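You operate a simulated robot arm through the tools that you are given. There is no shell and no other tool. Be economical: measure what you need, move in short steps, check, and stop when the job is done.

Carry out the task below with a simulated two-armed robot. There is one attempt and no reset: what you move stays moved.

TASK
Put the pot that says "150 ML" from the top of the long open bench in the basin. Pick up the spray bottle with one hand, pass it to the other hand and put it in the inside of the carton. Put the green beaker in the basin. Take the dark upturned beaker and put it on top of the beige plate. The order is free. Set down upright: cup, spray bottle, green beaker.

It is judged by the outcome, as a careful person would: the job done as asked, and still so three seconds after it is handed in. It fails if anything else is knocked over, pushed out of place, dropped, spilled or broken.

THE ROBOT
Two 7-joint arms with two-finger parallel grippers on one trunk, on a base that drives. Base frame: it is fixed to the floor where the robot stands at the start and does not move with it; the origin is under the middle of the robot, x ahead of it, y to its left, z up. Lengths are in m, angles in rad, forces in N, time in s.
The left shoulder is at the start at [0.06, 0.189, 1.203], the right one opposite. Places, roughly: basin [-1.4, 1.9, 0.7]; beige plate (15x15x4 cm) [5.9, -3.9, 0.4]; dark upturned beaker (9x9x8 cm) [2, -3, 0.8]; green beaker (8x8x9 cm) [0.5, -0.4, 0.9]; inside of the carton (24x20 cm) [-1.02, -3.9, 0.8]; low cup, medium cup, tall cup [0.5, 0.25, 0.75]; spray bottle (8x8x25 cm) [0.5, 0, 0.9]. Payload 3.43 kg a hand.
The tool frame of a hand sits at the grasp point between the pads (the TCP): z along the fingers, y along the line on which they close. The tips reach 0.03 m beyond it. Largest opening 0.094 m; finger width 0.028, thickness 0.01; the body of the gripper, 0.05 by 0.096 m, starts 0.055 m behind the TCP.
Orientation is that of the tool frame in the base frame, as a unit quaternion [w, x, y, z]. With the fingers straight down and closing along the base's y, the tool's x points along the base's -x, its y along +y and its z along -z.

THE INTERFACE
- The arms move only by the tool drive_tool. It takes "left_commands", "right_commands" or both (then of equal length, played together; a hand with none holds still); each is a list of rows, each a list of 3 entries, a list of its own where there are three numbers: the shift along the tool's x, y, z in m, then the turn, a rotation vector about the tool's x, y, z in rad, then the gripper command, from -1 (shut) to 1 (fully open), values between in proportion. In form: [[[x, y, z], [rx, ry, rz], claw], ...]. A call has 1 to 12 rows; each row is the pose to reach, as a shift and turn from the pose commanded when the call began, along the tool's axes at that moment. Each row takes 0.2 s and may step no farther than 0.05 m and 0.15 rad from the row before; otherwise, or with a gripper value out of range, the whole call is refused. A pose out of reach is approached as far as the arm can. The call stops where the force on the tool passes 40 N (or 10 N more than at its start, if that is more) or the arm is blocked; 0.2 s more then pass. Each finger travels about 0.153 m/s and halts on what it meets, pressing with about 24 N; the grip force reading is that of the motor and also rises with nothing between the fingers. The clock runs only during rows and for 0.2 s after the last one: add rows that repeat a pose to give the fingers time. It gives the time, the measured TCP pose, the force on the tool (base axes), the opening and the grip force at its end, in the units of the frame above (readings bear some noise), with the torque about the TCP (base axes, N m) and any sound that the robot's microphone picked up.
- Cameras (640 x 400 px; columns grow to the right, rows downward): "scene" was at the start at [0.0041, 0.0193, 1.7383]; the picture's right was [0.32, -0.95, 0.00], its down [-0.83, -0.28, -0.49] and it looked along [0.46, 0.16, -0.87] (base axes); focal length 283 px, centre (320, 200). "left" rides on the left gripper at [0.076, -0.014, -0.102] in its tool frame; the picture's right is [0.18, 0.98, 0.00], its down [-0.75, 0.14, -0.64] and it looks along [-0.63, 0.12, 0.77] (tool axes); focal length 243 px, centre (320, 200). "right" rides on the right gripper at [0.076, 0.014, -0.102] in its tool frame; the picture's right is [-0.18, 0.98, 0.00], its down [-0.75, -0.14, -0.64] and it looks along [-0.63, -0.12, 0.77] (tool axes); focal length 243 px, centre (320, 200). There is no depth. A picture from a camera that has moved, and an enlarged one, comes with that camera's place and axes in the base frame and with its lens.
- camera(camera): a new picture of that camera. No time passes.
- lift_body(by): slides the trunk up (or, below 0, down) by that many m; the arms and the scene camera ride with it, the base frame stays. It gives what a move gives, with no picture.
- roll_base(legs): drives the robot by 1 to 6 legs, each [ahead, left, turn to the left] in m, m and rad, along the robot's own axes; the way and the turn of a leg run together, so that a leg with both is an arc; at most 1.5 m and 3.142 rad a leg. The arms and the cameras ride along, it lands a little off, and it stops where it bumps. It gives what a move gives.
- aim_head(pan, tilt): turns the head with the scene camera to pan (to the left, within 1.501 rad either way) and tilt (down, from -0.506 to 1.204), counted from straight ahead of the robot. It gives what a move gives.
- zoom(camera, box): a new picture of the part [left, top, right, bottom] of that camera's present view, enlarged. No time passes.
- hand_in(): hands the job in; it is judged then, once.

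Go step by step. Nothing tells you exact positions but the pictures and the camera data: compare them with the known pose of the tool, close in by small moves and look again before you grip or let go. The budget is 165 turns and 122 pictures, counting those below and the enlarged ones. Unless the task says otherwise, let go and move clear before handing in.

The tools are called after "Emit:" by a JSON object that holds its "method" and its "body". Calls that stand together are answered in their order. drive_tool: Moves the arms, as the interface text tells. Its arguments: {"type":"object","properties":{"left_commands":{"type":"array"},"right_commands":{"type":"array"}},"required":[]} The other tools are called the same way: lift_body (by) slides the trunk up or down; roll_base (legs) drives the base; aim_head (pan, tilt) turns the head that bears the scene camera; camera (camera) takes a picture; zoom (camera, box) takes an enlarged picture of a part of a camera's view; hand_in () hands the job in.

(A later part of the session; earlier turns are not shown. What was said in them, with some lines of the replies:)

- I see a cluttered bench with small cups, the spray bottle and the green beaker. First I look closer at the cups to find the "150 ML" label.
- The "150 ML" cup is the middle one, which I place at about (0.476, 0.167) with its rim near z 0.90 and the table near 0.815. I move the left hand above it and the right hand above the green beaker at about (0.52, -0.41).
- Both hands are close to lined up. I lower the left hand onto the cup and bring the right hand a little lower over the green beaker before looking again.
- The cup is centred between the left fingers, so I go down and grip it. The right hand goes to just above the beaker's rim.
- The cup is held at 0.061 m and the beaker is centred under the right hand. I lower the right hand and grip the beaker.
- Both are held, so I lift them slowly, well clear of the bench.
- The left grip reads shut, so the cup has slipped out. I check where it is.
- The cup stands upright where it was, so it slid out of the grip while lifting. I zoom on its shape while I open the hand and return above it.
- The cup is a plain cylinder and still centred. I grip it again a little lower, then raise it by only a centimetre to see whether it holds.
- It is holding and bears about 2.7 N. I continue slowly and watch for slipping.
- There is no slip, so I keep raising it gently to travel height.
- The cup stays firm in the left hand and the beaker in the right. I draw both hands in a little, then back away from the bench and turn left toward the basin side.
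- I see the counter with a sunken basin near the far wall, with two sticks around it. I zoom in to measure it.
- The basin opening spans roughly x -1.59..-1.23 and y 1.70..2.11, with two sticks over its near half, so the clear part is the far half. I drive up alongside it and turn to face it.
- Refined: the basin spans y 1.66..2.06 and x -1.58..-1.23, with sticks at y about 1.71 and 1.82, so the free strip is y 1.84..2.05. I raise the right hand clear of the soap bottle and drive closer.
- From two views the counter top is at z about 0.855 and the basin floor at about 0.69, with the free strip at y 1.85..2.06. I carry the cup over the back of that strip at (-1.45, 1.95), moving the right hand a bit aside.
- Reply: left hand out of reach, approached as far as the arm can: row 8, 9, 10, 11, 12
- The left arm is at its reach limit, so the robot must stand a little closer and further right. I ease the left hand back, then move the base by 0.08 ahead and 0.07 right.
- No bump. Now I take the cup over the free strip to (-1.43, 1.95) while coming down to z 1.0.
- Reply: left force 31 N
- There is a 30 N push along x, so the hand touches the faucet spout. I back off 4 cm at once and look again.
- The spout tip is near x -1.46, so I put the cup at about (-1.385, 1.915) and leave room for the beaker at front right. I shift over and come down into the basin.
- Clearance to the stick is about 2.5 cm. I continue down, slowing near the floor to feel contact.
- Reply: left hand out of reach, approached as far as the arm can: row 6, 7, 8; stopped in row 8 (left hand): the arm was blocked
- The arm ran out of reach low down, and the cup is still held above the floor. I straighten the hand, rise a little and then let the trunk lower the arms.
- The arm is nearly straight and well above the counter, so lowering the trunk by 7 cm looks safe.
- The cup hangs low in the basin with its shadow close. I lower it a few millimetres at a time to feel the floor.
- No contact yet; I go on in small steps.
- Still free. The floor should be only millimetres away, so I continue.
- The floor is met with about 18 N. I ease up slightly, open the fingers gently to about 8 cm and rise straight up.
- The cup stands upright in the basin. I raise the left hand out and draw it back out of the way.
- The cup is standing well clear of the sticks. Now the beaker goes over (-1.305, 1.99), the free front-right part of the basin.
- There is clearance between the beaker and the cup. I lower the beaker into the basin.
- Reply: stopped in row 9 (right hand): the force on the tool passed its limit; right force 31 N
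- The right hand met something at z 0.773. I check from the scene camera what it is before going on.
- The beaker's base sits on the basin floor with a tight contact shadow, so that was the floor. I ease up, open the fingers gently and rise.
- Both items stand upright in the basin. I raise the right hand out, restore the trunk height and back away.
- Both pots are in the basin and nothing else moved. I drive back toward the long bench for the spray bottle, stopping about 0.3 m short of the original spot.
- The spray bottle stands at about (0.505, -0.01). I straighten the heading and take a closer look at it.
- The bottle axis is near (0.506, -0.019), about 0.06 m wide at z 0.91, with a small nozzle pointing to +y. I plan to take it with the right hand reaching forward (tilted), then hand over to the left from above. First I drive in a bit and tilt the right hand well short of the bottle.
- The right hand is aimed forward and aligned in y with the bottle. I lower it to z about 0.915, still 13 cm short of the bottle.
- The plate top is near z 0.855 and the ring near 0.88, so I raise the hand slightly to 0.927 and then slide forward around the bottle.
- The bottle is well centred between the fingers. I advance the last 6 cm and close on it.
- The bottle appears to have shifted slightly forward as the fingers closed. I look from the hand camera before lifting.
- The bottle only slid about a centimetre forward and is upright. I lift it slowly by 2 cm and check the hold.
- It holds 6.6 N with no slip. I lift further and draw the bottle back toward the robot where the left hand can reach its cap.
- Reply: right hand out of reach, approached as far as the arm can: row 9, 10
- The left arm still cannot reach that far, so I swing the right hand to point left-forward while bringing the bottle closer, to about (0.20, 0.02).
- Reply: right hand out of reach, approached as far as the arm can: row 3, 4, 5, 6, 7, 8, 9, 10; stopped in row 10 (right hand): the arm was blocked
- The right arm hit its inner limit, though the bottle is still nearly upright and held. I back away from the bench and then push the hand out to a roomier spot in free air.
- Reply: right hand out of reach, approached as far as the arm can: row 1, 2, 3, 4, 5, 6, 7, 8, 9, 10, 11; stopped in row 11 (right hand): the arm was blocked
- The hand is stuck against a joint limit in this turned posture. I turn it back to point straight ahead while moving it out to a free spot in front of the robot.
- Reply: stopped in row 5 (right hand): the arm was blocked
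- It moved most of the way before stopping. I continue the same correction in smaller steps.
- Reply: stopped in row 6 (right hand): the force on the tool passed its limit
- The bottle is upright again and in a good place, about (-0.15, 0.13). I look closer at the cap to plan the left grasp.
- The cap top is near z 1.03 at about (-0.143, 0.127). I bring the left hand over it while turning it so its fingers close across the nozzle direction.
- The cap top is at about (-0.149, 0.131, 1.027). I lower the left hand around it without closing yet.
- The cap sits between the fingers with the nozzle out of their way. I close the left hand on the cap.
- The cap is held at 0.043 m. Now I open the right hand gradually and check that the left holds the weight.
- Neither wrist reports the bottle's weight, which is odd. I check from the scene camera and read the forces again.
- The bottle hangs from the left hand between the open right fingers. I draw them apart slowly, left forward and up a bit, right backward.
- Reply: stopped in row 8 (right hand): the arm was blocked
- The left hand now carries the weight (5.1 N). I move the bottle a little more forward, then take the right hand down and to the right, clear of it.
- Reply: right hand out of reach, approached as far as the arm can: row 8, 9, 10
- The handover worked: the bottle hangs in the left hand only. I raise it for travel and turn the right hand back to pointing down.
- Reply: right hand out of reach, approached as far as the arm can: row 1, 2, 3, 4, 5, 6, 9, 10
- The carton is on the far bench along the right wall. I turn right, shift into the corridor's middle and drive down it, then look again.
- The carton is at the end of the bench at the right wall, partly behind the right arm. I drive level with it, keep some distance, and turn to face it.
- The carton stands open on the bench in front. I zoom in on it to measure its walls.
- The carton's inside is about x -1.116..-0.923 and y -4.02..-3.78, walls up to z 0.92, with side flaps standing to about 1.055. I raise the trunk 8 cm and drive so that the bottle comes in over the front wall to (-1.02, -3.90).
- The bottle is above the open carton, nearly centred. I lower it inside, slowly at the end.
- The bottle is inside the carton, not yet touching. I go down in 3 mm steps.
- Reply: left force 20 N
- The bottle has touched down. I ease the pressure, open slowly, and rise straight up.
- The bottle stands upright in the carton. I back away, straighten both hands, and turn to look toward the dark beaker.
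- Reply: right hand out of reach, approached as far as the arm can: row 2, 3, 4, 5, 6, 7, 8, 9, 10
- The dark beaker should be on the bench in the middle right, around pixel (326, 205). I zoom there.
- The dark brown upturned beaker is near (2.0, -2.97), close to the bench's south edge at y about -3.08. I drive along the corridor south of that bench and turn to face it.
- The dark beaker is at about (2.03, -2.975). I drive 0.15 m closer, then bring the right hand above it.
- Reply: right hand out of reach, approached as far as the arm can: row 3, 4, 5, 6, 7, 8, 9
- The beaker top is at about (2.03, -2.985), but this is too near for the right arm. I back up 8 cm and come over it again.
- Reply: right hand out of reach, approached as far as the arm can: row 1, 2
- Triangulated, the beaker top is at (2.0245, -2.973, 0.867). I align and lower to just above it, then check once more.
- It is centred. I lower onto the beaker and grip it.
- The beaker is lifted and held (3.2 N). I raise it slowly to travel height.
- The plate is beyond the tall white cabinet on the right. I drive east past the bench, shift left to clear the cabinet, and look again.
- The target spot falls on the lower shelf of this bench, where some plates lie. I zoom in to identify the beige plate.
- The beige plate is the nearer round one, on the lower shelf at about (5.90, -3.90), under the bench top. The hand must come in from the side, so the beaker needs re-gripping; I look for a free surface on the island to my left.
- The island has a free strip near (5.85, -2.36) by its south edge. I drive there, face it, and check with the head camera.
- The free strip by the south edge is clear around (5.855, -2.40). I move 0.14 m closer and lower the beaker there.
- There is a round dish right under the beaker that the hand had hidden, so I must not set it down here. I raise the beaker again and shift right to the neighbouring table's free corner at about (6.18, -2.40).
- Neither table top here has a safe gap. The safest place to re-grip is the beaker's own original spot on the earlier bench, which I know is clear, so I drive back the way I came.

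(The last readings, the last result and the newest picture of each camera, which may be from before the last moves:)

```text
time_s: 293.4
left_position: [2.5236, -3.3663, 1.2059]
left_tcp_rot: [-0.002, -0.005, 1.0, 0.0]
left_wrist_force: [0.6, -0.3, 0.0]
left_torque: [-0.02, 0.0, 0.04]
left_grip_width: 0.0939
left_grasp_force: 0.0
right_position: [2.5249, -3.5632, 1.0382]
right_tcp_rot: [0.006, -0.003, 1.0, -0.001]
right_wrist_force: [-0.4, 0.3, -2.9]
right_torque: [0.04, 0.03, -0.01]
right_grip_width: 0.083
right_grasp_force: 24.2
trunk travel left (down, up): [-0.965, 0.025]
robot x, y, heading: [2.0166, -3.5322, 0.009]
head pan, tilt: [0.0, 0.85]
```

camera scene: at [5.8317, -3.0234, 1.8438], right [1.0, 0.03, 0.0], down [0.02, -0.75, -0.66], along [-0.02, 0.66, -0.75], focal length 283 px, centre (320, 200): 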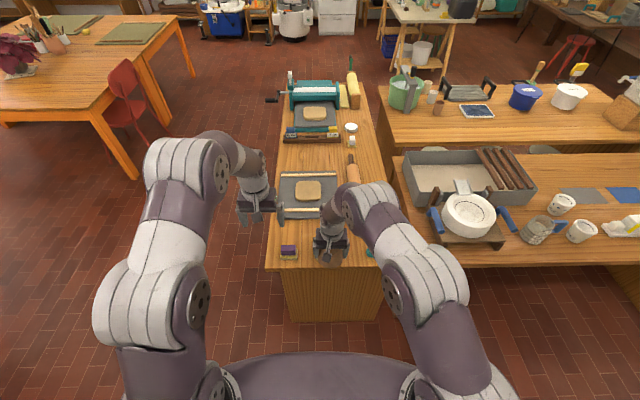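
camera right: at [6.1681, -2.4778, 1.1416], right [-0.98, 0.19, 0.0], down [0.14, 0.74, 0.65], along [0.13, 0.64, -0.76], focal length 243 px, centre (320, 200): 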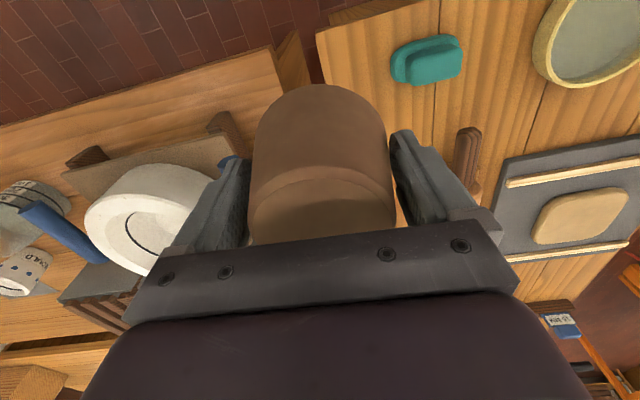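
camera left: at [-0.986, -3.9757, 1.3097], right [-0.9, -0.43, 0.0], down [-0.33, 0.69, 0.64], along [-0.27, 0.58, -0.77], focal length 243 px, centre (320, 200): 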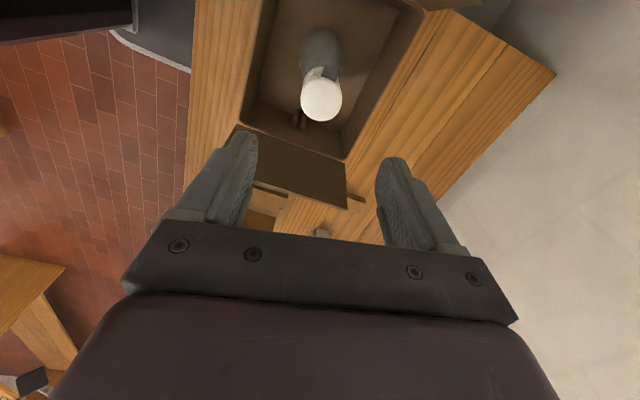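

Back near the bench; I turn to face it and line the beaker up over its old spot.

Emit:
{"method": "roll_base", "body": {"legs": [[0, 0, 1.562], [0.05, 0.025, 0]]}}

Emit:
{"method": "camera", "body": {"camera": "right"}}

```text
time_s: 298.2
left_position: [1.8263, -2.9841, 1.2112]
left_tcp_rot: [0.0, 0.709, -0.705, -0.002]
left_wrist_force: [0.6, 0.1, -0.7]
left_torque: [0.02, 0.01, 0.0]
left_grip_width: 0.0942
left_grasp_force: 0.0
right_position: [2.0242, -2.983, 1.0431]
right_tcp_rot: [-0.006, 0.708, -0.706, -0.007]
right_wrist_force: [-0.2, -0.5, -3.0]
right_torque: [0.04, 0.02, 0.0]
right_grip_width: 0.0829
right_grasp_force: 24.1
trunk travel left (down, up): [-0.965, 0.025]
robot x, y, heading: [1.9908, -3.4842, 1.582]
head pan, tilt: [0.0, 0.85]
```

```text
16 pictures are left
camera right: at [2.0108, -3.0621, 1.1443], right [-0.98, 0.18, 0.01], down [0.14, 0.74, 0.66], along [0.11, 0.65, -0.75], focal length 243 px, centre (320, 200)
```

right: 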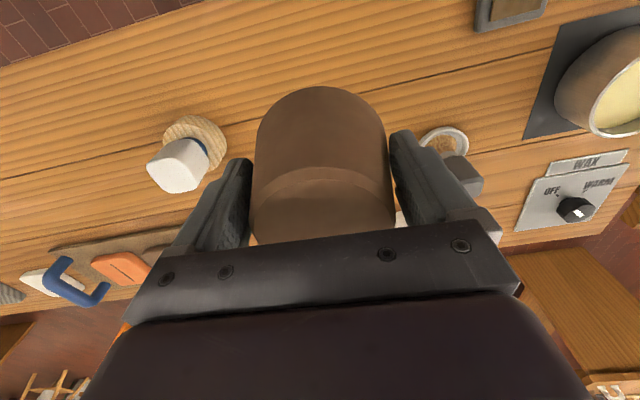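

The spot below is clear. I lower the beaker, slowing before contact.

Emit:
{"method": "drive_tool", "body": {"right_commands": [[[0, 0, 0.015], [0, 0, 0], -1], [[0, 0, 0.035], [0, 0, 0], -1], [[0, 0, 0.055], [0, 0, 0], -1], [[0, 0, 0.075], [0, 0, 0], -1], [[0, 0, 0.095], [0, 0, 0], -1], [[0, 0, 0.115], [0, 0, 0], -1], [[0, 0, 0.135], [0, 0, 0], -1], [[0, 0, 0.155], [0, 0, 0], -1], [[0, 0, 0.17], [0, 0, 0], -1], [[0, 0, 0.18], [0, 0, 0], -1], [[0, 0, 0.186], [0, 0, 0], -1], [[0, 0, 0.19], [0, 0, 0], -1]]}}

Emit:
{"method": "drive_tool", "body": {"right_commands": [[[0, 0, 0.003], [0, 0, 0], -1], [[0, 0, 0.006], [0, 0, 0], -1], [[0, 0, 0.009], [0, 0, 0], -1]]}}

```text
time_s: 300.8
left_position: [1.8234, -2.976, 1.2066]
left_tcp_rot: [0.001, 0.71, -0.705, 0.002]
left_wrist_force: [0.1, 0.4, -0.5]
left_torque: [-0.02, 0.01, 0.02]
left_grip_width: 0.0941
left_grasp_force: 0.1
right_position: [2.0216, -2.9747, 0.8511]
right_tcp_rot: [-0.004, 0.709, -0.706, -0.003]
right_wrist_force: [-0.7, -0.4, -3.6]
right_torque: [-0.04, -0.01, -0.04]
right_grip_width: 0.083
right_grasp_force: 24.2
trunk travel left (down, up): [-0.965, 0.025]
robot x, y, heading: [1.9905, -3.4846, 1.58]
head pan, tilt: [0.0, 0.85]
```

```text
time_s: 301.6
left_position: [1.8238, -2.979, 1.2085]
left_tcp_rot: [0.0, 0.71, -0.704, 0.0]
left_wrist_force: [-0.6, 0.0, -0.5]
left_torque: [-0.02, 0.01, -0.01]
left_grip_width: 0.0942
left_grasp_force: 0.0
right_position: [2.0215, -2.9729, 0.8448]
right_tcp_rot: [-0.007, 0.708, -0.706, -0.008]
right_wrist_force: [2.3, -0.1, 25.3]
right_torque: [0.2, -0.09, -0.36]
right_grip_width: 0.0839
right_grasp_force: 24.5
trunk travel left (down, up): [-0.965, 0.025]
robot x, y, heading: [1.9886, -3.4849, 1.579]
head pan, tilt: [0.0, 0.85]
```

The beaker is back on the bench at its old place. I release it and rise clear.

Emit:
{"method": "drive_tool", "body": {"right_commands": [[[0, 0, -0.003], [0, 0, 0], -1], [[0, 0, -0.004], [0, 0, 0], 0.8], [[0, 0, -0.004], [0, 0, 0], 0.9], [[0, 0, -0.004], [0, 0, 0], 1], [[0, 0, -0.004], [0, 0, 0], 1], [[0, 0, -0.015], [0, 0, 0], 1], [[0, 0, -0.035], [0, 0, 0], 1], [[0, 0, -0.06], [0, 0, 0], 1], [[0, 0, -0.09], [0, 0, 0], 1], [[0, 0, -0.12], [0, 0, 0], 1], [[0, 0, -0.15], [0, 0, 0], 1], [[0, 0, -0.17], [0, 0, 0], 1]]}}

Emit:
{"method": "roll_base", "body": {"legs": [[-0.17, 0, -0.01]]}}

Emit:
{"method": "drive_tool", "body": {"right_commands": [[[-0.009, 0, 0], [0, -0.105, 0], 1], [[-0.018, 0, 0], [0, -0.21, 0], 1], [[-0.027, 0, 0], [0, -0.315, 0], 1], [[-0.036, 0, 0], [0, -0.42, 0], 1], [[-0.045, 0, 0], [0, -0.525, 0], 1], [[-0.054, 0, 0], [0, -0.63, 0], 1], [[-0.063, 0, 0], [0, -0.735, 0], 1], [[-0.072, 0, 0], [0, -0.84, 0], 1], [[-0.081, 0, 0], [0, -0.945, 0], 1], [[-0.085, 0, 0], [0, -1.047, 0], 1], [[-0.085, 0, 0], [0, -1.047, 0], 1]]}}

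Emit:
{"method": "camera", "body": {"camera": "scene"}}

```text
time_s: 304.2
left_position: [1.8222, -2.9769, 1.2073]
left_tcp_rot: [0.002, 0.709, -0.705, 0.001]
left_wrist_force: [0.1, 0.1, 0.1]
left_torque: [0.02, 0.02, 0.0]
left_grip_width: 0.094
left_grasp_force: 0.1
right_position: [2.0228, -2.9784, 1.0125]
right_tcp_rot: [-0.005, 0.708, -0.706, -0.004]
right_wrist_force: [0.3, 0.8, 0.3]
right_torque: [-0.01, 0.01, 0.0]
right_grip_width: 0.0939
right_grasp_force: 0.0
trunk travel left (down, up): [-0.965, 0.025]
robot x, y, heading: [1.9917, -3.4833, 1.577]
head pan, tilt: [0.0, 0.85]
```

```text
time_s: 305.6
left_position: [1.8284, -3.1443, 1.2049]
left_tcp_rot: [0.002, 0.707, -0.707, 0.002]
left_wrist_force: [0.7, 0.1, -0.3]
left_torque: [0.01, -0.03, 0.01]
left_grip_width: 0.0939
left_grasp_force: 0.1
right_position: [2.0259, -3.1473, 1.0098]
right_tcp_rot: [0.004, -0.706, 0.708, 0.003]
right_wrist_force: [0.8, 0.3, -0.1]
right_torque: [-0.01, 0.0, -0.02]
right_grip_width: 0.0938
right_grasp_force: 0.0
trunk travel left (down, up): [-0.965, 0.025]
robot x, y, heading: [1.9901, -3.6569, 1.57]
head pan, tilt: [0.0, 0.85]
```

```text
time_s: 308.1
left_position: [1.8271, -3.1473, 1.2068]
left_tcp_rot: [0.0, 0.707, -0.707, 0.002]
left_wrist_force: [-0.4, 0.2, 0.2]
left_torque: [-0.04, -0.03, 0.04]
left_grip_width: 0.0942
left_grasp_force: 0.1
right_position: [2.0248, -3.0665, 1.0135]
right_tcp_rot: [0.359, -0.609, 0.61, 0.357]
right_wrist_force: [0.9, 0.1, 0.2]
right_torque: [-0.02, 0.03, -0.01]
right_grip_width: 0.094
right_grasp_force: 0.0
trunk travel left (down, up): [-0.965, 0.025]
robot x, y, heading: [1.9903, -3.655, 1.573]
head pan, tilt: [0.0, 0.85]
```

```text
15 pictures are left
camera scene: at [1.9923, -3.6402, 1.8438], right [1.0, 0.0, 0.0], down [0.0, -0.75, -0.66], along [0.0, 0.66, -0.75], focal length 283 px, centre (320, 200)
```

scene: 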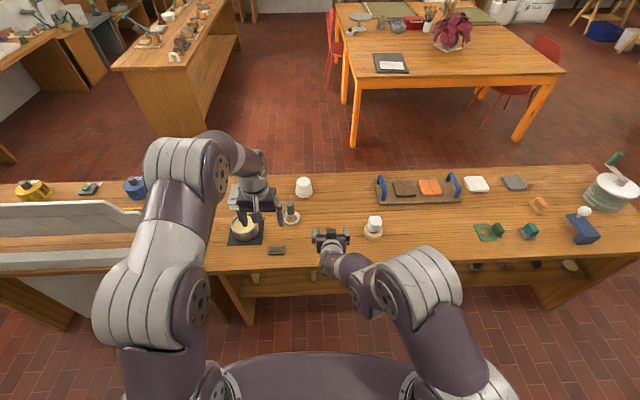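

The right hand now points forward-down, short of the beaker. I lower it to the beaker's mid-height and check alignment.

Emit:
{"method": "drive_tool", "body": {"right_commands": [[[0.03, 0, 0.017], [0, 0, 0], 1], [[0.06, 0, 0.035], [0, 0, 0], 1], [[0.09, 0, 0.052], [0, 0, 0], 1], [[0.12, 0, 0.069], [0, 0, 0], 1], [[0.145, 0, 0.083], [0, 0, 0], 1], [[0.156, 0, 0.09], [0, 0, 0], 1], [[0.156, 0, 0.09], [0, 0, 0], 1]]}}

Emit:
{"method": "camera", "body": {"camera": "right"}}

```text
time_s: 309.3
left_position: [1.8275, -3.1477, 1.2066]
left_tcp_rot: [0.0, -0.707, 0.708, 0.0]
left_wrist_force: [-0.3, -0.6, 0.3]
left_torque: [0.0, 0.01, -0.01]
left_grip_width: 0.094
left_grasp_force: 0.0
right_position: [2.0399, -3.0981, 0.8349]
right_tcp_rot: [-0.334, 0.643, -0.621, -0.299]
right_wrist_force: [0.4, -0.8, 0.7]
right_torque: [0.0, 0.01, 0.01]
right_grip_width: 0.0937
right_grasp_force: 0.1
right hand out of reach, approached as far as the arm can: row 6
trunk travel left (down, up): [-0.965, 0.025]
robot x, y, heading: [1.9936, -3.6569, 1.573]
head pan, tilt: [0.0, 0.85]
stopped in row 6 (right hand): the arm was blocked; the commanded pose is now the measured one
```

```text
14 pictures are left
camera right: at [2.0265, -3.227, 0.8343], right [-0.99, 0.1, 0.09], down [0.08, -0.06, 0.99], along [0.11, 0.99, 0.05], focal length 243 px, centre (320, 200)
```

right: 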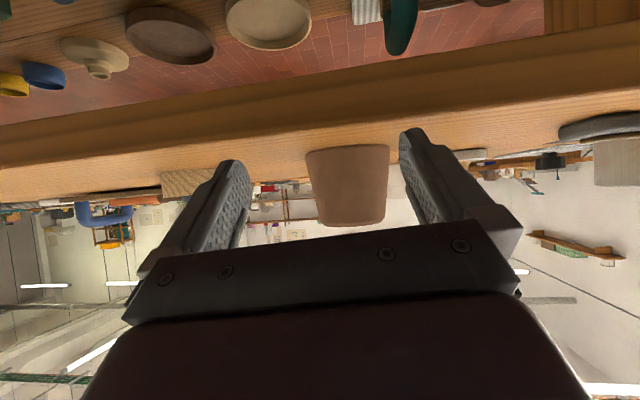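

The arm hit a limit this far below the shoulder. I lift the hand back up, straighten it, and lower the trunk instead so the shoulder is nearer.

Emit:
{"method": "drive_tool", "body": {"right_commands": [[[-0.025, 0.002, -0.011], [-0.004, -0.02, 0.008], 1], [[-0.05, 0.005, -0.022], [-0.009, -0.04, 0.017], 1], [[-0.076, 0.008, -0.034], [-0.013, -0.06, 0.026], 1], [[-0.102, 0.011, -0.045], [-0.018, -0.08, 0.035], 1], [[-0.127, 0.014, -0.056], [-0.022, -0.1, 0.043], 1], [[-0.152, 0.016, -0.067], [-0.027, -0.119, 0.052], 1], [[-0.152, 0.016, -0.067], [-0.027, -0.119, 0.052], 1]]}}

Emit:
{"method": "lift_body", "body": {"by": -0.17}}

```text
time_s: 310.9
left_position: [1.8277, -3.1486, 1.207]
left_tcp_rot: [0.001, 0.707, -0.707, 0.001]
left_wrist_force: [0.3, -0.5, 0.2]
left_torque: [0.0, 0.01, 0.02]
left_grip_width: 0.0941
left_grasp_force: 0.2
right_position: [2.0175, -3.0626, 0.9925]
right_tcp_rot: [-0.352, 0.613, -0.613, -0.351]
right_wrist_force: [-0.7, 0.3, -0.8]
right_torque: [-0.04, -0.01, -0.03]
right_grip_width: 0.0938
right_grasp_force: 0.0
trunk travel left (down, up): [-0.965, 0.025]
robot x, y, heading: [1.9918, -3.6582, 1.568]
head pan, tilt: [0.0, 0.85]
```

```text
time_s: 312.8
left_position: [1.8274, -3.1509, 1.0386]
left_tcp_rot: [0.0, -0.707, 0.707, 0.0]
left_wrist_force: [-0.2, -0.9, -0.9]
left_torque: [-0.03, 0.02, -0.01]
left_grip_width: 0.094
left_grasp_force: 0.0
right_position: [2.0167, -3.061, 0.8272]
right_tcp_rot: [0.355, -0.611, 0.612, 0.355]
right_wrist_force: [2.4, -2.4, 20.7]
right_torque: [0.32, 0.34, -0.1]
right_grip_width: 0.0935
right_grasp_force: 0.0
trunk travel left (down, up): [-0.795, 0.195]
robot x, y, heading: [1.9925, -3.6577, 1.57]
head pan, tilt: [0.0, 0.85]
```

The fingertips just touch the bench, so I raise the hand 1.3 cm and look before sliding forward.

Emit:
{"method": "drive_tool", "body": {"right_commands": [[[-0.006, 0, -0.0035], [0, 0, 0], 1], [[-0.0113, -0.004, -0.0065], [0, 0, 0], 1], [[-0.0113, -0.004, -0.0065], [0, 0, 0], 1]]}}

Emit:
{"method": "camera", "body": {"camera": "right"}}

```text
time_s: 313.6
left_position: [1.8264, -3.1477, 1.0358]
left_tcp_rot: [0.002, 0.708, -0.707, 0.002]
left_wrist_force: [-0.4, 0.1, 0.3]
left_torque: [-0.03, 0.0, 0.0]
left_grip_width: 0.0938
left_grasp_force: 0.0
right_position: [2.021, -3.0606, 0.834]
right_tcp_rot: [-0.352, 0.614, -0.613, -0.351]
right_wrist_force: [-0.6, 0.5, -0.1]
right_torque: [-0.01, 0.01, -0.01]
right_grip_width: 0.0939
right_grasp_force: 0.0
trunk travel left (down, up): [-0.795, 0.195]
robot x, y, heading: [1.9905, -3.6565, 1.567]
head pan, tilt: [0.0, 0.85]
```

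```text
13 pictures are left
camera right: at [2.0067, -3.1901, 0.821], right [-0.98, 0.09, 0.16], down [0.14, -0.17, 0.98], along [0.12, 0.98, 0.16], focal length 243 px, centre (320, 200)
```

right: 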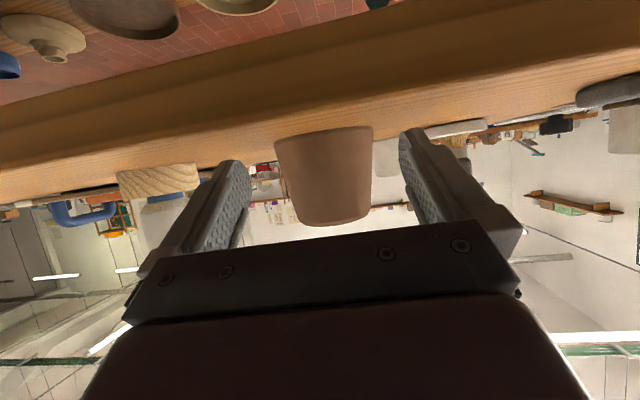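

The beaker is centred between the fingers. I rise another centimetre for rim clearance, slide forward 8.7 cm, and close.

Emit:
{"method": "drive_tool", "body": {"right_commands": [[[-0.0104, 0, -0.006], [0, 0, 0], 1], [[-0.018, 0, 0.007], [0, 0, 0], 1], [[-0.026, 0, 0.021], [0, 0, 0], 1], [[-0.034, 0, 0.035], [0, 0, 0], 1], [[-0.042, 0, 0.049], [0, 0, 0], 1], [[-0.049, 0, 0.061], [0, 0, 0], 1], [[-0.054, 0, 0.0693], [0, 0, 0], 1], [[-0.054, 0, 0.0693], [0, 0, 0], 1], [[-0.054, 0, 0.0693], [0, 0, 0], 0.3], [[-0.054, 0, 0.0693], [0, 0, 0], -0.5], [[-0.054, 0, 0.0693], [0, 0, 0], -1], [[-0.054, 0, 0.0693], [0, 0, 0], -1]]}}

Emit:
{"method": "drive_tool", "body": {"right_commands": [[[-0.004, 0, -0.0025], [0, 0, 0], -1], [[-0.009, 0, -0.005], [0, 0, 0], -1], [[-0.013, 0, -0.0075], [0, 0, 0], -1], [[-0.0175, 0, -0.01], [0, 0, 0], -1]]}}

Emit:
{"method": "camera", "body": {"camera": "right"}}

```text
time_s: 316.2
left_position: [1.8274, -3.1479, 1.037]
left_tcp_rot: [0.001, 0.707, -0.707, 0.002]
left_wrist_force: [-0.3, 0.2, -0.1]
left_torque: [-0.04, 0.01, -0.01]
left_grip_width: 0.0943
left_grasp_force: 0.1
right_position: [2.0215, -2.9733, 0.846]
right_tcp_rot: [0.353, -0.613, 0.614, 0.35]
right_wrist_force: [-0.4, 0.9, 0.2]
right_torque: [0.06, 0.06, -0.05]
right_grip_width: 0.0797
right_grasp_force: 23.7
trunk travel left (down, up): [-0.795, 0.195]
robot x, y, heading: [1.9916, -3.6568, 1.569]
head pan, tilt: [0.0, 0.85]
```

```text
time_s: 317.2
left_position: [1.8268, -3.1478, 1.0367]
left_tcp_rot: [0.002, 0.708, -0.707, 0.001]
left_wrist_force: [0.0, 0.3, 0.1]
left_torque: [-0.05, 0.0, -0.01]
left_grip_width: 0.0937
left_grasp_force: 0.0
right_position: [2.0204, -2.9748, 0.8675]
right_tcp_rot: [-0.352, 0.614, -0.613, -0.351]
right_wrist_force: [-0.1, 0.2, -1.9]
right_torque: [-0.02, 0.0, 0.0]
right_grip_width: 0.0799
right_grasp_force: 23.7
trunk travel left (down, up): [-0.795, 0.195]
robot x, y, heading: [1.9904, -3.6569, 1.573]
head pan, tilt: [0.0, 0.85]
```

```text
12 pictures are left
camera right: at [2.0065, -3.1022, 0.8532], right [-0.98, 0.09, 0.16], down [0.14, -0.17, 0.97], along [0.12, 0.98, 0.16], focal length 243 px, centre (320, 200)
```

right: 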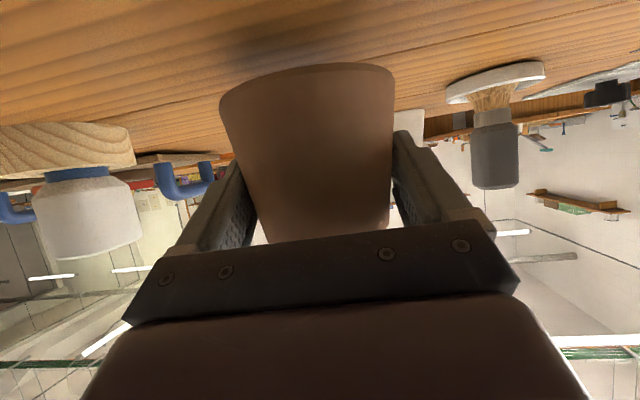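

The beaker is now held from the side, lifted clear. I raise it further, tuck the left hand in, and set off east again.

Emit:
{"method": "drive_tool", "body": {"right_commands": [[[-0.013, 0, -0.0075], [0, 0, 0], -1], [[-0.026, 0, -0.015], [0, 0, 0], -1], [[-0.039, 0, -0.0225], [0, 0, 0], -1], [[-0.052, 0, -0.03], [0, 0, 0], -1], [[-0.065, 0, -0.0375], [0, 0, 0], -1], [[-0.078, 0, -0.045], [0, 0, 0], -1], [[-0.087, 0, -0.05], [0, 0, 0], -1]], "left_commands": [[[0.02, 0.02, 0], [0, 0, 0], 1], [[0.04, 0.04, -0.005], [0, 0, 0], 1], [[0.06, 0.06, -0.01], [0, 0, 0], 1], [[0.08, 0.08, -0.015], [0, 0, 0], 1], [[0.1, 0.1, -0.02], [0, 0, 0], 1], [[0.12, 0.12, -0.02], [0, 0, 0], 1], [[0.14, 0.13, -0.02], [0, 0, 0], 1]]}}

Emit:
{"method": "roll_base", "body": {"legs": [[0, 0, -1.571], [0, 0.13, 0], [1.5, 0, 0], [0.4, 0, 0], [0, 0.52, 0]]}}

```text
time_s: 318.8
left_position: [1.6974, -3.2886, 1.0577]
left_tcp_rot: [-0.001, -0.707, 0.707, -0.001]
left_wrist_force: [1.2, -0.6, 0.6]
left_torque: [0.02, 0.0, 0.01]
left_grip_width: 0.094
left_grasp_force: 0.0
right_position: [2.0204, -2.9749, 0.9665]
right_tcp_rot: [-0.353, 0.614, -0.613, -0.351]
right_wrist_force: [-1.0, 0.1, -2.9]
right_torque: [-0.01, 0.02, -0.04]
right_grip_width: 0.0798
right_grasp_force: 24.0
trunk travel left (down, up): [-0.795, 0.195]
robot x, y, heading: [1.9881, -3.6578, 1.566]
head pan, tilt: [0.0, 0.85]
```

```text
time_s: 335.7
left_position: [4.267, -2.7091, 1.0575]
left_tcp_rot: [-0.002, 0.001, 1.0, 0.0]
left_wrist_force: [0.9, 0.4, 0.4]
left_torque: [0.0, -0.01, -0.03]
left_grip_width: 0.0939
left_grasp_force: 0.0
right_position: [4.5794, -3.033, 0.9674]
right_tcp_rot: [0.498, 0.002, 0.867, -0.002]
right_wrist_force: [0.0, 0.4, -3.2]
right_torque: [0.0, 0.0, 0.01]
right_grip_width: 0.0797
right_grasp_force: 24.1
trunk travel left (down, up): [-0.795, 0.195]
robot x, y, heading: [3.8958, -3.0002, 0.001]
head pan, tilt: [0.0, 0.85]
```

Continuing east to the plate's bench, then turning to face it.

Emit:
{"method": "roll_base", "body": {"legs": [[1.5, 0, 0], [0.53, 0, 0], [0, 0, -1.571]]}}

Emit:
{"method": "aim_head", "body": {"pan": 0, "tilt": 0.9}}

Emit:
{"method": "camera", "body": {"camera": "scene"}}

```text
time_s: 349.7
left_position: [6.219, -3.3993, 1.0568]
left_tcp_rot: [-0.002, 0.712, 0.702, 0.001]
left_wrist_force: [-0.1, 0.1, 0.3]
left_torque: [0.0, 0.01, 0.02]
left_grip_width: 0.0938
left_grasp_force: 0.1
right_position: [5.8922, -3.7068, 0.9663]
right_tcp_rot: [0.348, 0.619, 0.608, -0.356]
right_wrist_force: [0.7, -0.3, -3.4]
right_torque: [0.02, -0.01, -0.01]
right_grip_width: 0.0795
right_grasp_force: 24.2
trunk travel left (down, up): [-0.795, 0.195]
robot x, y, heading: [5.9306, -3.0266, -1.588]
head pan, tilt: [0.0, 0.85]
```

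```text
time_s: 350.3
left_position: [6.2197, -3.4, 1.0571]
left_tcp_rot: [-0.002, 0.713, 0.702, 0.002]
left_wrist_force: [-0.1, -0.2, 0.1]
left_torque: [-0.02, 0.0, 0.03]
left_grip_width: 0.0939
left_grasp_force: 0.0
right_position: [5.891, -3.7062, 0.9674]
right_tcp_rot: [0.348, 0.619, 0.608, -0.356]
right_wrist_force: [0.3, -0.2, -3.3]
right_torque: [0.01, -0.01, 0.01]
right_grip_width: 0.0796
right_grasp_force: 23.8
trunk travel left (down, up): [-0.795, 0.195]
robot x, y, heading: [5.9337, -3.0275, -1.589]
head pan, tilt: [0.0, 0.901]
```

```text
11 pictures are left
camera scene: at [5.934, -3.0432, 1.6699], right [-1.0, 0.01, 0.0], down [0.01, 0.78, -0.62], along [-0.01, -0.62, -0.78], focal length 283 px, centre (320, 200)
```

scene: 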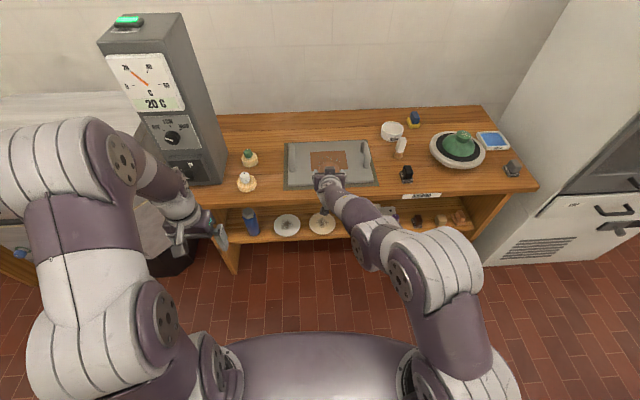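

The beige plate is at about (5.912, -3.902) on the shelf; the bench top's front edge is at y -3.786 with its underside near z 0.70. I back off slightly, straighten, and lower the trunk so the beaker is at shelf level in front of the bench.

Emit:
{"method": "roll_base", "body": {"legs": [[-0.1, 0.008, 0.018]]}}

Emit:
{"method": "lift_body", "body": {"by": -0.47}}

Emit:
{"method": "camera", "body": {"camera": "scene"}}

```text
time_s: 351.4
left_position: [6.2344, -3.293, 1.0572]
left_tcp_rot: [-0.001, 0.707, 0.708, 0.001]
left_wrist_force: [-0.5, -0.1, -0.3]
left_torque: [-0.03, 0.04, 0.0]
left_grip_width: 0.094
left_grasp_force: 0.0
right_position: [5.9123, -3.6063, 0.9678]
right_tcp_rot: [0.351, 0.613, 0.613, -0.353]
right_wrist_force: [-0.5, 0.5, -3.0]
right_torque: [0.03, -0.03, 0.0]
right_grip_width: 0.0795
right_grasp_force: 24.7
trunk travel left (down, up): [-0.795, 0.195]
robot x, y, heading: [5.9448, -2.9244, -1.568]
head pan, tilt: [0.0, 0.901]
```

```text
refused: -0.47 is not a number from -0.4 to 0.4
```

```text
10 pictures are left
camera scene: at [5.9428, -2.9417, 1.6699], right [-1.0, 0.0, 0.0], down [0.0, 0.78, -0.62], along [0.0, -0.62, -0.78], focal length 283 px, centre (320, 200)
```

scene: 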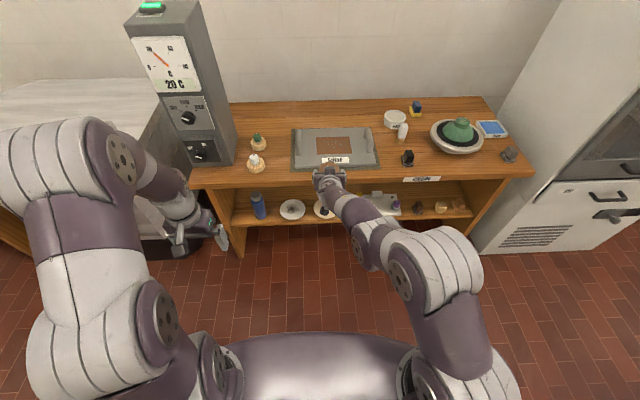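

Lowering goes in two parts. Right hand x is already aligned with the plate.

Emit:
{"method": "lift_body", "body": {"by": -0.4}}

Emit:
{"method": "lift_body", "body": {"by": -0.075}}

Emit:
{"method": "camera", "body": {"camera": "right"}}

```text
time_s: 355.3
left_position: [6.2351, -3.2925, 0.6577]
left_tcp_rot: [-0.001, 0.707, 0.707, 0.001]
left_wrist_force: [0.1, 0.2, 0.6]
left_torque: [0.03, -0.01, 0.03]
left_grip_width: 0.0941
left_grasp_force: 0.1
right_position: [5.9121, -3.6054, 0.5659]
right_tcp_rot: [0.351, 0.613, 0.613, -0.353]
right_wrist_force: [0.5, 0.1, -4.0]
right_torque: [0.04, 0.02, 0.02]
right_grip_width: 0.0794
right_grasp_force: 23.6
trunk travel left (down, up): [-0.395, 0.595]
robot x, y, heading: [5.942, -2.9224, -1.568]
head pan, tilt: [0.0, 0.901]
```

```text
time_s: 356.4
left_position: [6.2334, -3.293, 0.5826]
left_tcp_rot: [-0.001, 0.706, 0.708, 0.002]
left_wrist_force: [-1.3, 0.1, -0.4]
left_torque: [-0.01, 0.03, -0.02]
left_grip_width: 0.0939
left_grasp_force: 0.0
right_position: [5.9124, -3.606, 0.4922]
right_tcp_rot: [0.351, 0.613, 0.613, -0.353]
right_wrist_force: [-0.6, 0.0, -2.7]
right_torque: [0.0, -0.02, 0.01]
right_grip_width: 0.0795
right_grasp_force: 23.5
trunk travel left (down, up): [-0.32, 0.67]
robot x, y, heading: [5.9423, -2.9233, -1.569]
head pan, tilt: [0.0, 0.901]
```

```text
9 pictures are left
camera right: at [5.9259, -3.4799, 0.478], right [0.98, -0.09, 0.16], down [-0.14, 0.17, 0.97], along [-0.12, -0.98, 0.16], focal length 243 px, centre (320, 200)
```

right: 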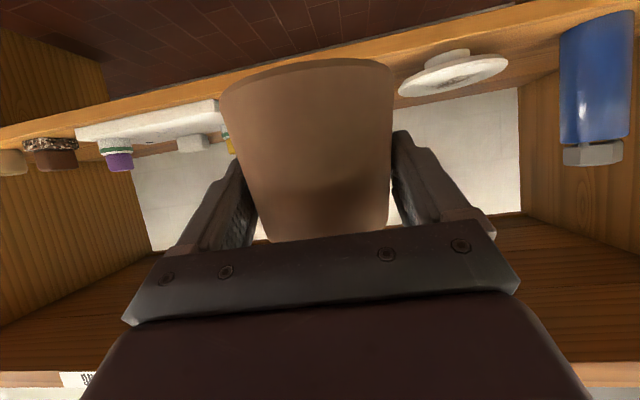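

The shelf is clear ahead; the neighbouring plate's surface reads z about 0.386, so the beaker bottom (0.437) passes well above. I drive in under the bench top.

Emit:
{"method": "roll_base", "body": {"legs": [[0.27, 0, 0]]}}

Emit:
{"method": "camera", "body": {"camera": "right"}}

Emit:
{"method": "camera", "body": {"camera": "scene"}}

```text
time_s: 358.3
left_position: [6.2355, -3.566, 0.581]
left_tcp_rot: [-0.001, 0.706, 0.708, 0.002]
left_wrist_force: [0.6, 0.9, -0.2]
left_torque: [0.02, -0.05, -0.04]
left_grip_width: 0.0939
left_grasp_force: 0.0
right_position: [5.9134, -3.8789, 0.4921]
right_tcp_rot: [0.351, 0.612, 0.614, -0.353]
right_wrist_force: [-0.3, -0.4, -3.4]
right_torque: [0.05, 0.0, -0.01]
right_grip_width: 0.0797
right_grasp_force: 24.4
trunk travel left (down, up): [-0.32, 0.67]
robot x, y, heading: [5.9433, -3.1966, -1.565]
head pan, tilt: [0.0, 0.901]
```

```text
8 pictures are left
camera right: at [5.9272, -3.7528, 0.4775], right [0.98, -0.09, 0.16], down [-0.14, 0.17, 0.97], along [-0.12, -0.98, 0.16], focal length 243 px, centre (320, 200)
```

right: 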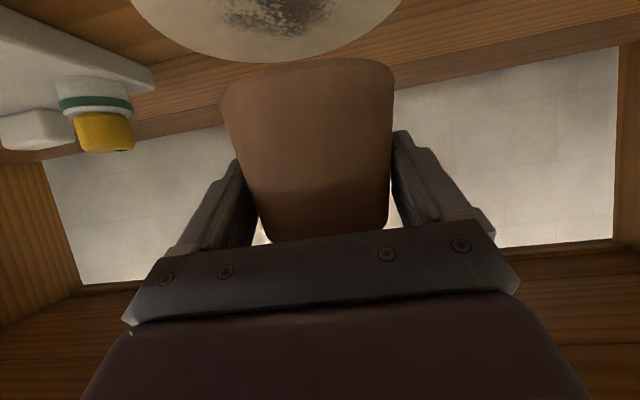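

```text
7 pictures are left
camera scene: at [5.9436, -3.2147, 1.1949], right [-1.0, 0.0, 0.0], down [0.0, 0.78, -0.62], along [0.0, -0.62, -0.78], focal length 283 px, centre (320, 200)
```

scene: 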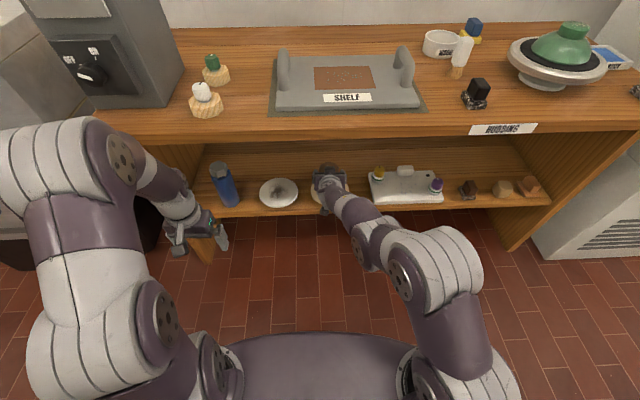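

The plate's centre reads about (5.907, -3.906), so I nudge forward 2.7 cm and slightly right, then lower most of the way.

Emit:
{"method": "drive_tool", "body": {"right_commands": [[[-0.005, -0.002, 0.009], [0, 0, 0], -1], [[-0.0105, -0.004, 0.018], [0, 0, 0], -1], [[-0.0135, -0.006, 0.0234], [0, 0, 0], -1], [[-0.006, -0.006, 0.0277], [0, 0, 0], -1], [[0.002, -0.006, 0.0325], [0, 0, 0], -1], [[0.01, -0.006, 0.037], [0, 0, 0], -1], [[0.0168, -0.006, 0.0409], [0, 0, 0], -1]]}}

Emit:
{"method": "camera", "body": {"camera": "right"}}

```text
time_s: 359.9
left_position: [6.2359, -3.5656, 0.5816]
left_tcp_rot: [-0.002, 0.706, 0.708, 0.002]
left_wrist_force: [1.0, -0.3, -0.1]
left_torque: [0.0, 0.05, -0.01]
left_grip_width: 0.094
left_grasp_force: 0.2
right_position: [5.9085, -3.9046, 0.4547]
right_tcp_rot: [0.352, 0.613, 0.614, -0.353]
right_wrist_force: [0.3, -0.3, -2.4]
right_torque: [0.01, 0.0, -0.04]
right_grip_width: 0.0792
right_grasp_force: 24.2
trunk travel left (down, up): [-0.32, 0.67]
robot x, y, heading: [5.9426, -3.1984, -1.569]
head pan, tilt: [0.0, 0.901]
```

```text
6 pictures are left
camera right: at [5.9216, -3.7788, 0.442], right [0.98, -0.09, 0.16], down [-0.14, 0.17, 0.97], along [-0.12, -0.98, 0.16], focal length 243 px, centre (320, 200)
```

right: 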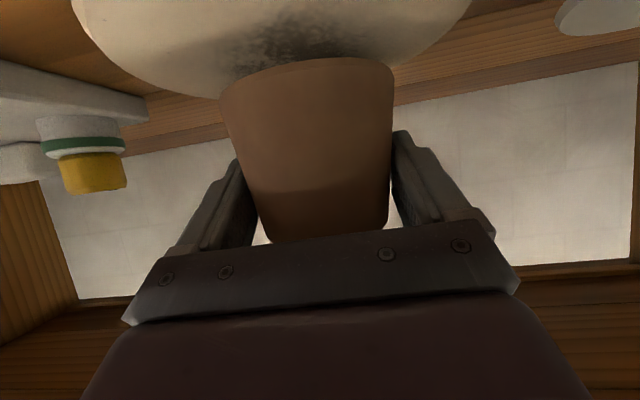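

The beaker is over the plate's middle. I lower it in 3 mm steps.

Emit:
{"method": "drive_tool", "body": {"right_commands": [[[0.0026, 0, 0.0015], [0, 0, 0], -1], [[0.0052, 0, 0.003], [0, 0, 0], -1], [[0.0078, 0, 0.0045], [0, 0, 0], -1], [[0.0104, 0, 0.006], [0, 0, 0], -1]]}}

```text
time_s: 360.9
left_position: [6.237, -3.5651, 0.5818]
left_tcp_rot: [-0.002, 0.706, 0.708, 0.001]
left_wrist_force: [-0.3, 1.5, 0.8]
left_torque: [-0.02, 0.01, -0.01]
left_grip_width: 0.0939
left_grasp_force: 0.0
right_position: [5.9072, -3.9062, 0.4448]
right_tcp_rot: [0.352, 0.612, 0.615, -0.352]
right_wrist_force: [0.1, 0.4, -2.9]
right_torque: [0.03, 0.01, 0.0]
right_grip_width: 0.0793
right_grasp_force: 24.3
trunk travel left (down, up): [-0.32, 0.67]
robot x, y, heading: [5.9437, -3.1934, -1.566]
head pan, tilt: [0.0, 0.901]
```

No contact yet, so I continue in the same small steps.

Emit:
{"method": "drive_tool", "body": {"right_commands": [[[0.0026, 0, 0.0015], [0, 0, 0], -1], [[0.0052, 0, 0.003], [0, 0, 0], -1], [[0.0078, 0, 0.0045], [0, 0, 0], -1]]}}

```text
time_s: 361.7
left_position: [6.2356, -3.5634, 0.5831]
left_tcp_rot: [-0.001, 0.706, 0.709, 0.0]
left_wrist_force: [0.2, 0.6, 0.2]
left_torque: [0.0, 0.01, -0.01]
left_grip_width: 0.0941
left_grasp_force: 0.0
right_position: [5.907, -3.9065, 0.4417]
right_tcp_rot: [0.355, 0.611, 0.612, -0.356]
right_wrist_force: [-1.2, 1.2, 22.3]
right_torque: [0.0, 0.01, 0.08]
right_grip_width: 0.0793
right_grasp_force: 24.2
trunk travel left (down, up): [-0.32, 0.67]
robot x, y, heading: [5.9425, -3.195, -1.569]
head pan, tilt: [0.0, 0.901]
```

Contact at the expected height. I ease the pressure and open the fingers gently.

Emit:
{"method": "drive_tool", "body": {"right_commands": [[[-0.0026, 0, -0.0015], [0, 0, 0], -1], [[-0.0035, 0, -0.002], [0, 0, 0], -1], [[-0.0035, 0, -0.002], [0, 0, 0], 0.7], [[-0.0035, 0, -0.002], [0, 0, 0], 0.85], [[-0.0035, 0, -0.002], [0, 0, 0], 1], [[-0.0035, 0, -0.002], [0, 0, 0], 1]]}}

Emit:
{"method": "camera", "body": {"camera": "right"}}

```text
time_s: 363.1
left_position: [6.236, -3.5653, 0.5816]
left_tcp_rot: [-0.001, 0.706, 0.708, 0.002]
left_wrist_force: [-0.1, 0.2, 0.1]
left_torque: [0.02, 0.01, 0.02]
left_grip_width: 0.0939
left_grasp_force: 0.0
right_position: [5.9082, -3.9055, 0.4395]
right_tcp_rot: [0.352, 0.612, 0.614, -0.353]
right_wrist_force: [-0.7, 0.8, 0.1]
right_torque: [0.02, 0.0, 0.0]
right_grip_width: 0.0942
right_grasp_force: 0.0
trunk travel left (down, up): [-0.32, 0.67]
robot x, y, heading: [5.9382, -3.1969, -1.568]
head pan, tilt: [0.0, 0.901]
```

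```text
5 pictures are left
camera right: at [5.9214, -3.7793, 0.4253], right [0.98, -0.09, 0.16], down [-0.14, 0.17, 0.97], along [-0.12, -0.98, 0.16], focal length 243 px, centre (320, 200)
```

right: 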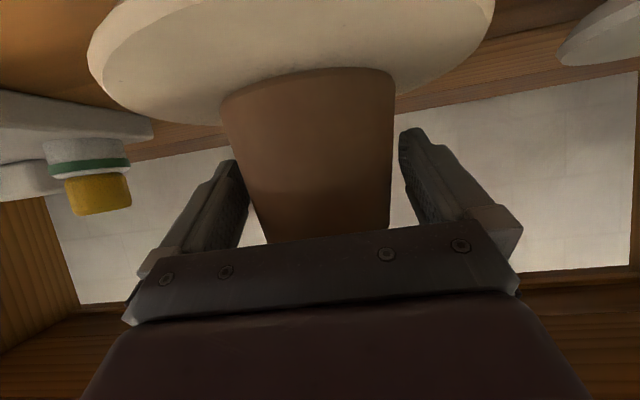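

The beaker stands on the beige plate. I pull the hand straight back out from under the bench.

Emit:
{"method": "drive_tool", "body": {"right_commands": [[[0.004, 0, -0.007], [0, 0, 0], 1], [[0.009, 0, -0.016], [0, 0, 0], 1], [[0.015, 0, -0.026], [0, 0, 0], 1], [[0.021, 0, -0.0364], [0, 0, 0], 1], [[0.028, 0, -0.0485], [0, 0, 0], 1], [[0.035, 0, -0.0606], [0, 0, 0], 1], [[0.0425, 0, -0.0736], [0, 0, 0], 1], [[0.0475, 0, -0.082], [0, 0, 0], 1]]}}

Emit:
{"method": "roll_base", "body": {"legs": [[-0.4, 0, 0]]}}

Emit:
{"method": "camera", "body": {"camera": "right"}}

```text
time_s: 364.9
left_position: [6.2357, -3.566, 0.5815]
left_tcp_rot: [-0.002, 0.705, 0.709, 0.0]
left_wrist_force: [0.2, -1.3, -0.7]
left_torque: [0.01, 0.0, 0.01]
left_grip_width: 0.094
left_grasp_force: 0.2
right_position: [5.9079, -3.8104, 0.4401]
right_tcp_rot: [0.352, 0.612, 0.615, -0.352]
right_wrist_force: [0.1, -0.2, -0.1]
right_torque: [0.02, 0.01, 0.02]
right_grip_width: 0.0941
right_grasp_force: 0.0
trunk travel left (down, up): [-0.32, 0.67]
robot x, y, heading: [5.9431, -3.1912, -1.565]
head pan, tilt: [0.0, 0.901]
```

```text
time_s: 367.4
left_position: [6.2353, -3.1614, 0.5824]
left_tcp_rot: [-0.002, 0.704, 0.711, 0.001]
left_wrist_force: [0.0, 1.1, 0.3]
left_torque: [-0.02, 0.02, -0.03]
left_grip_width: 0.0939
left_grasp_force: 0.1
right_position: [5.9096, -3.4125, 0.4411]
right_tcp_rot: [0.353, 0.61, 0.616, -0.351]
right_wrist_force: [0.3, -1.0, -0.4]
right_torque: [-0.05, 0.01, -0.02]
right_grip_width: 0.0941
right_grasp_force: 0.1
trunk travel left (down, up): [-0.32, 0.67]
robot x, y, heading: [5.9382, -2.7985, -1.56]
head pan, tilt: [0.0, 0.901]
```

```text
4 pictures are left
camera right: at [5.9222, -3.2845, 0.4268], right [0.98, -0.08, 0.16], down [-0.14, 0.17, 0.97], along [-0.11, -0.98, 0.16], focal length 243 px, centre (320, 200)
```

right: 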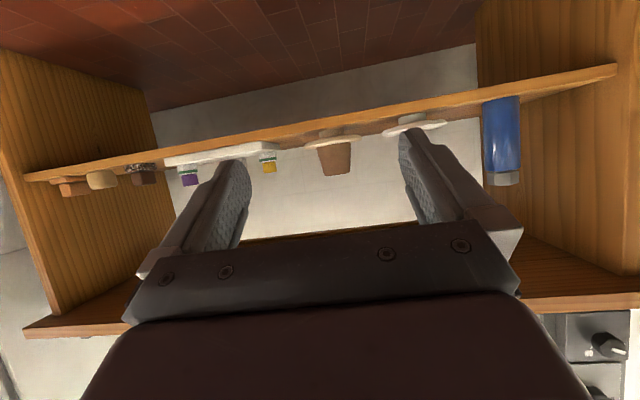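

The beaker stands squarely on the beige plate, both hands are empty and clear, and nothing else on the shelf moved. All four parts are done, so I hand in.

Emit:
{"method": "hand_in", "body": {}}

```text
The job is handed in.
```

All four parts are done and handed in:
- **150 ML cup:** upright in the basin. It slipped from the first grip and bumped the faucet spout on the way.
- **Green beaker:** upright in the basin.
- **Spray bottle:** passed from the right hand to the left, upright in the carton.
- **Dark beaker:** still upturned, on the beige plate. I set it back on its bench once to change grip.
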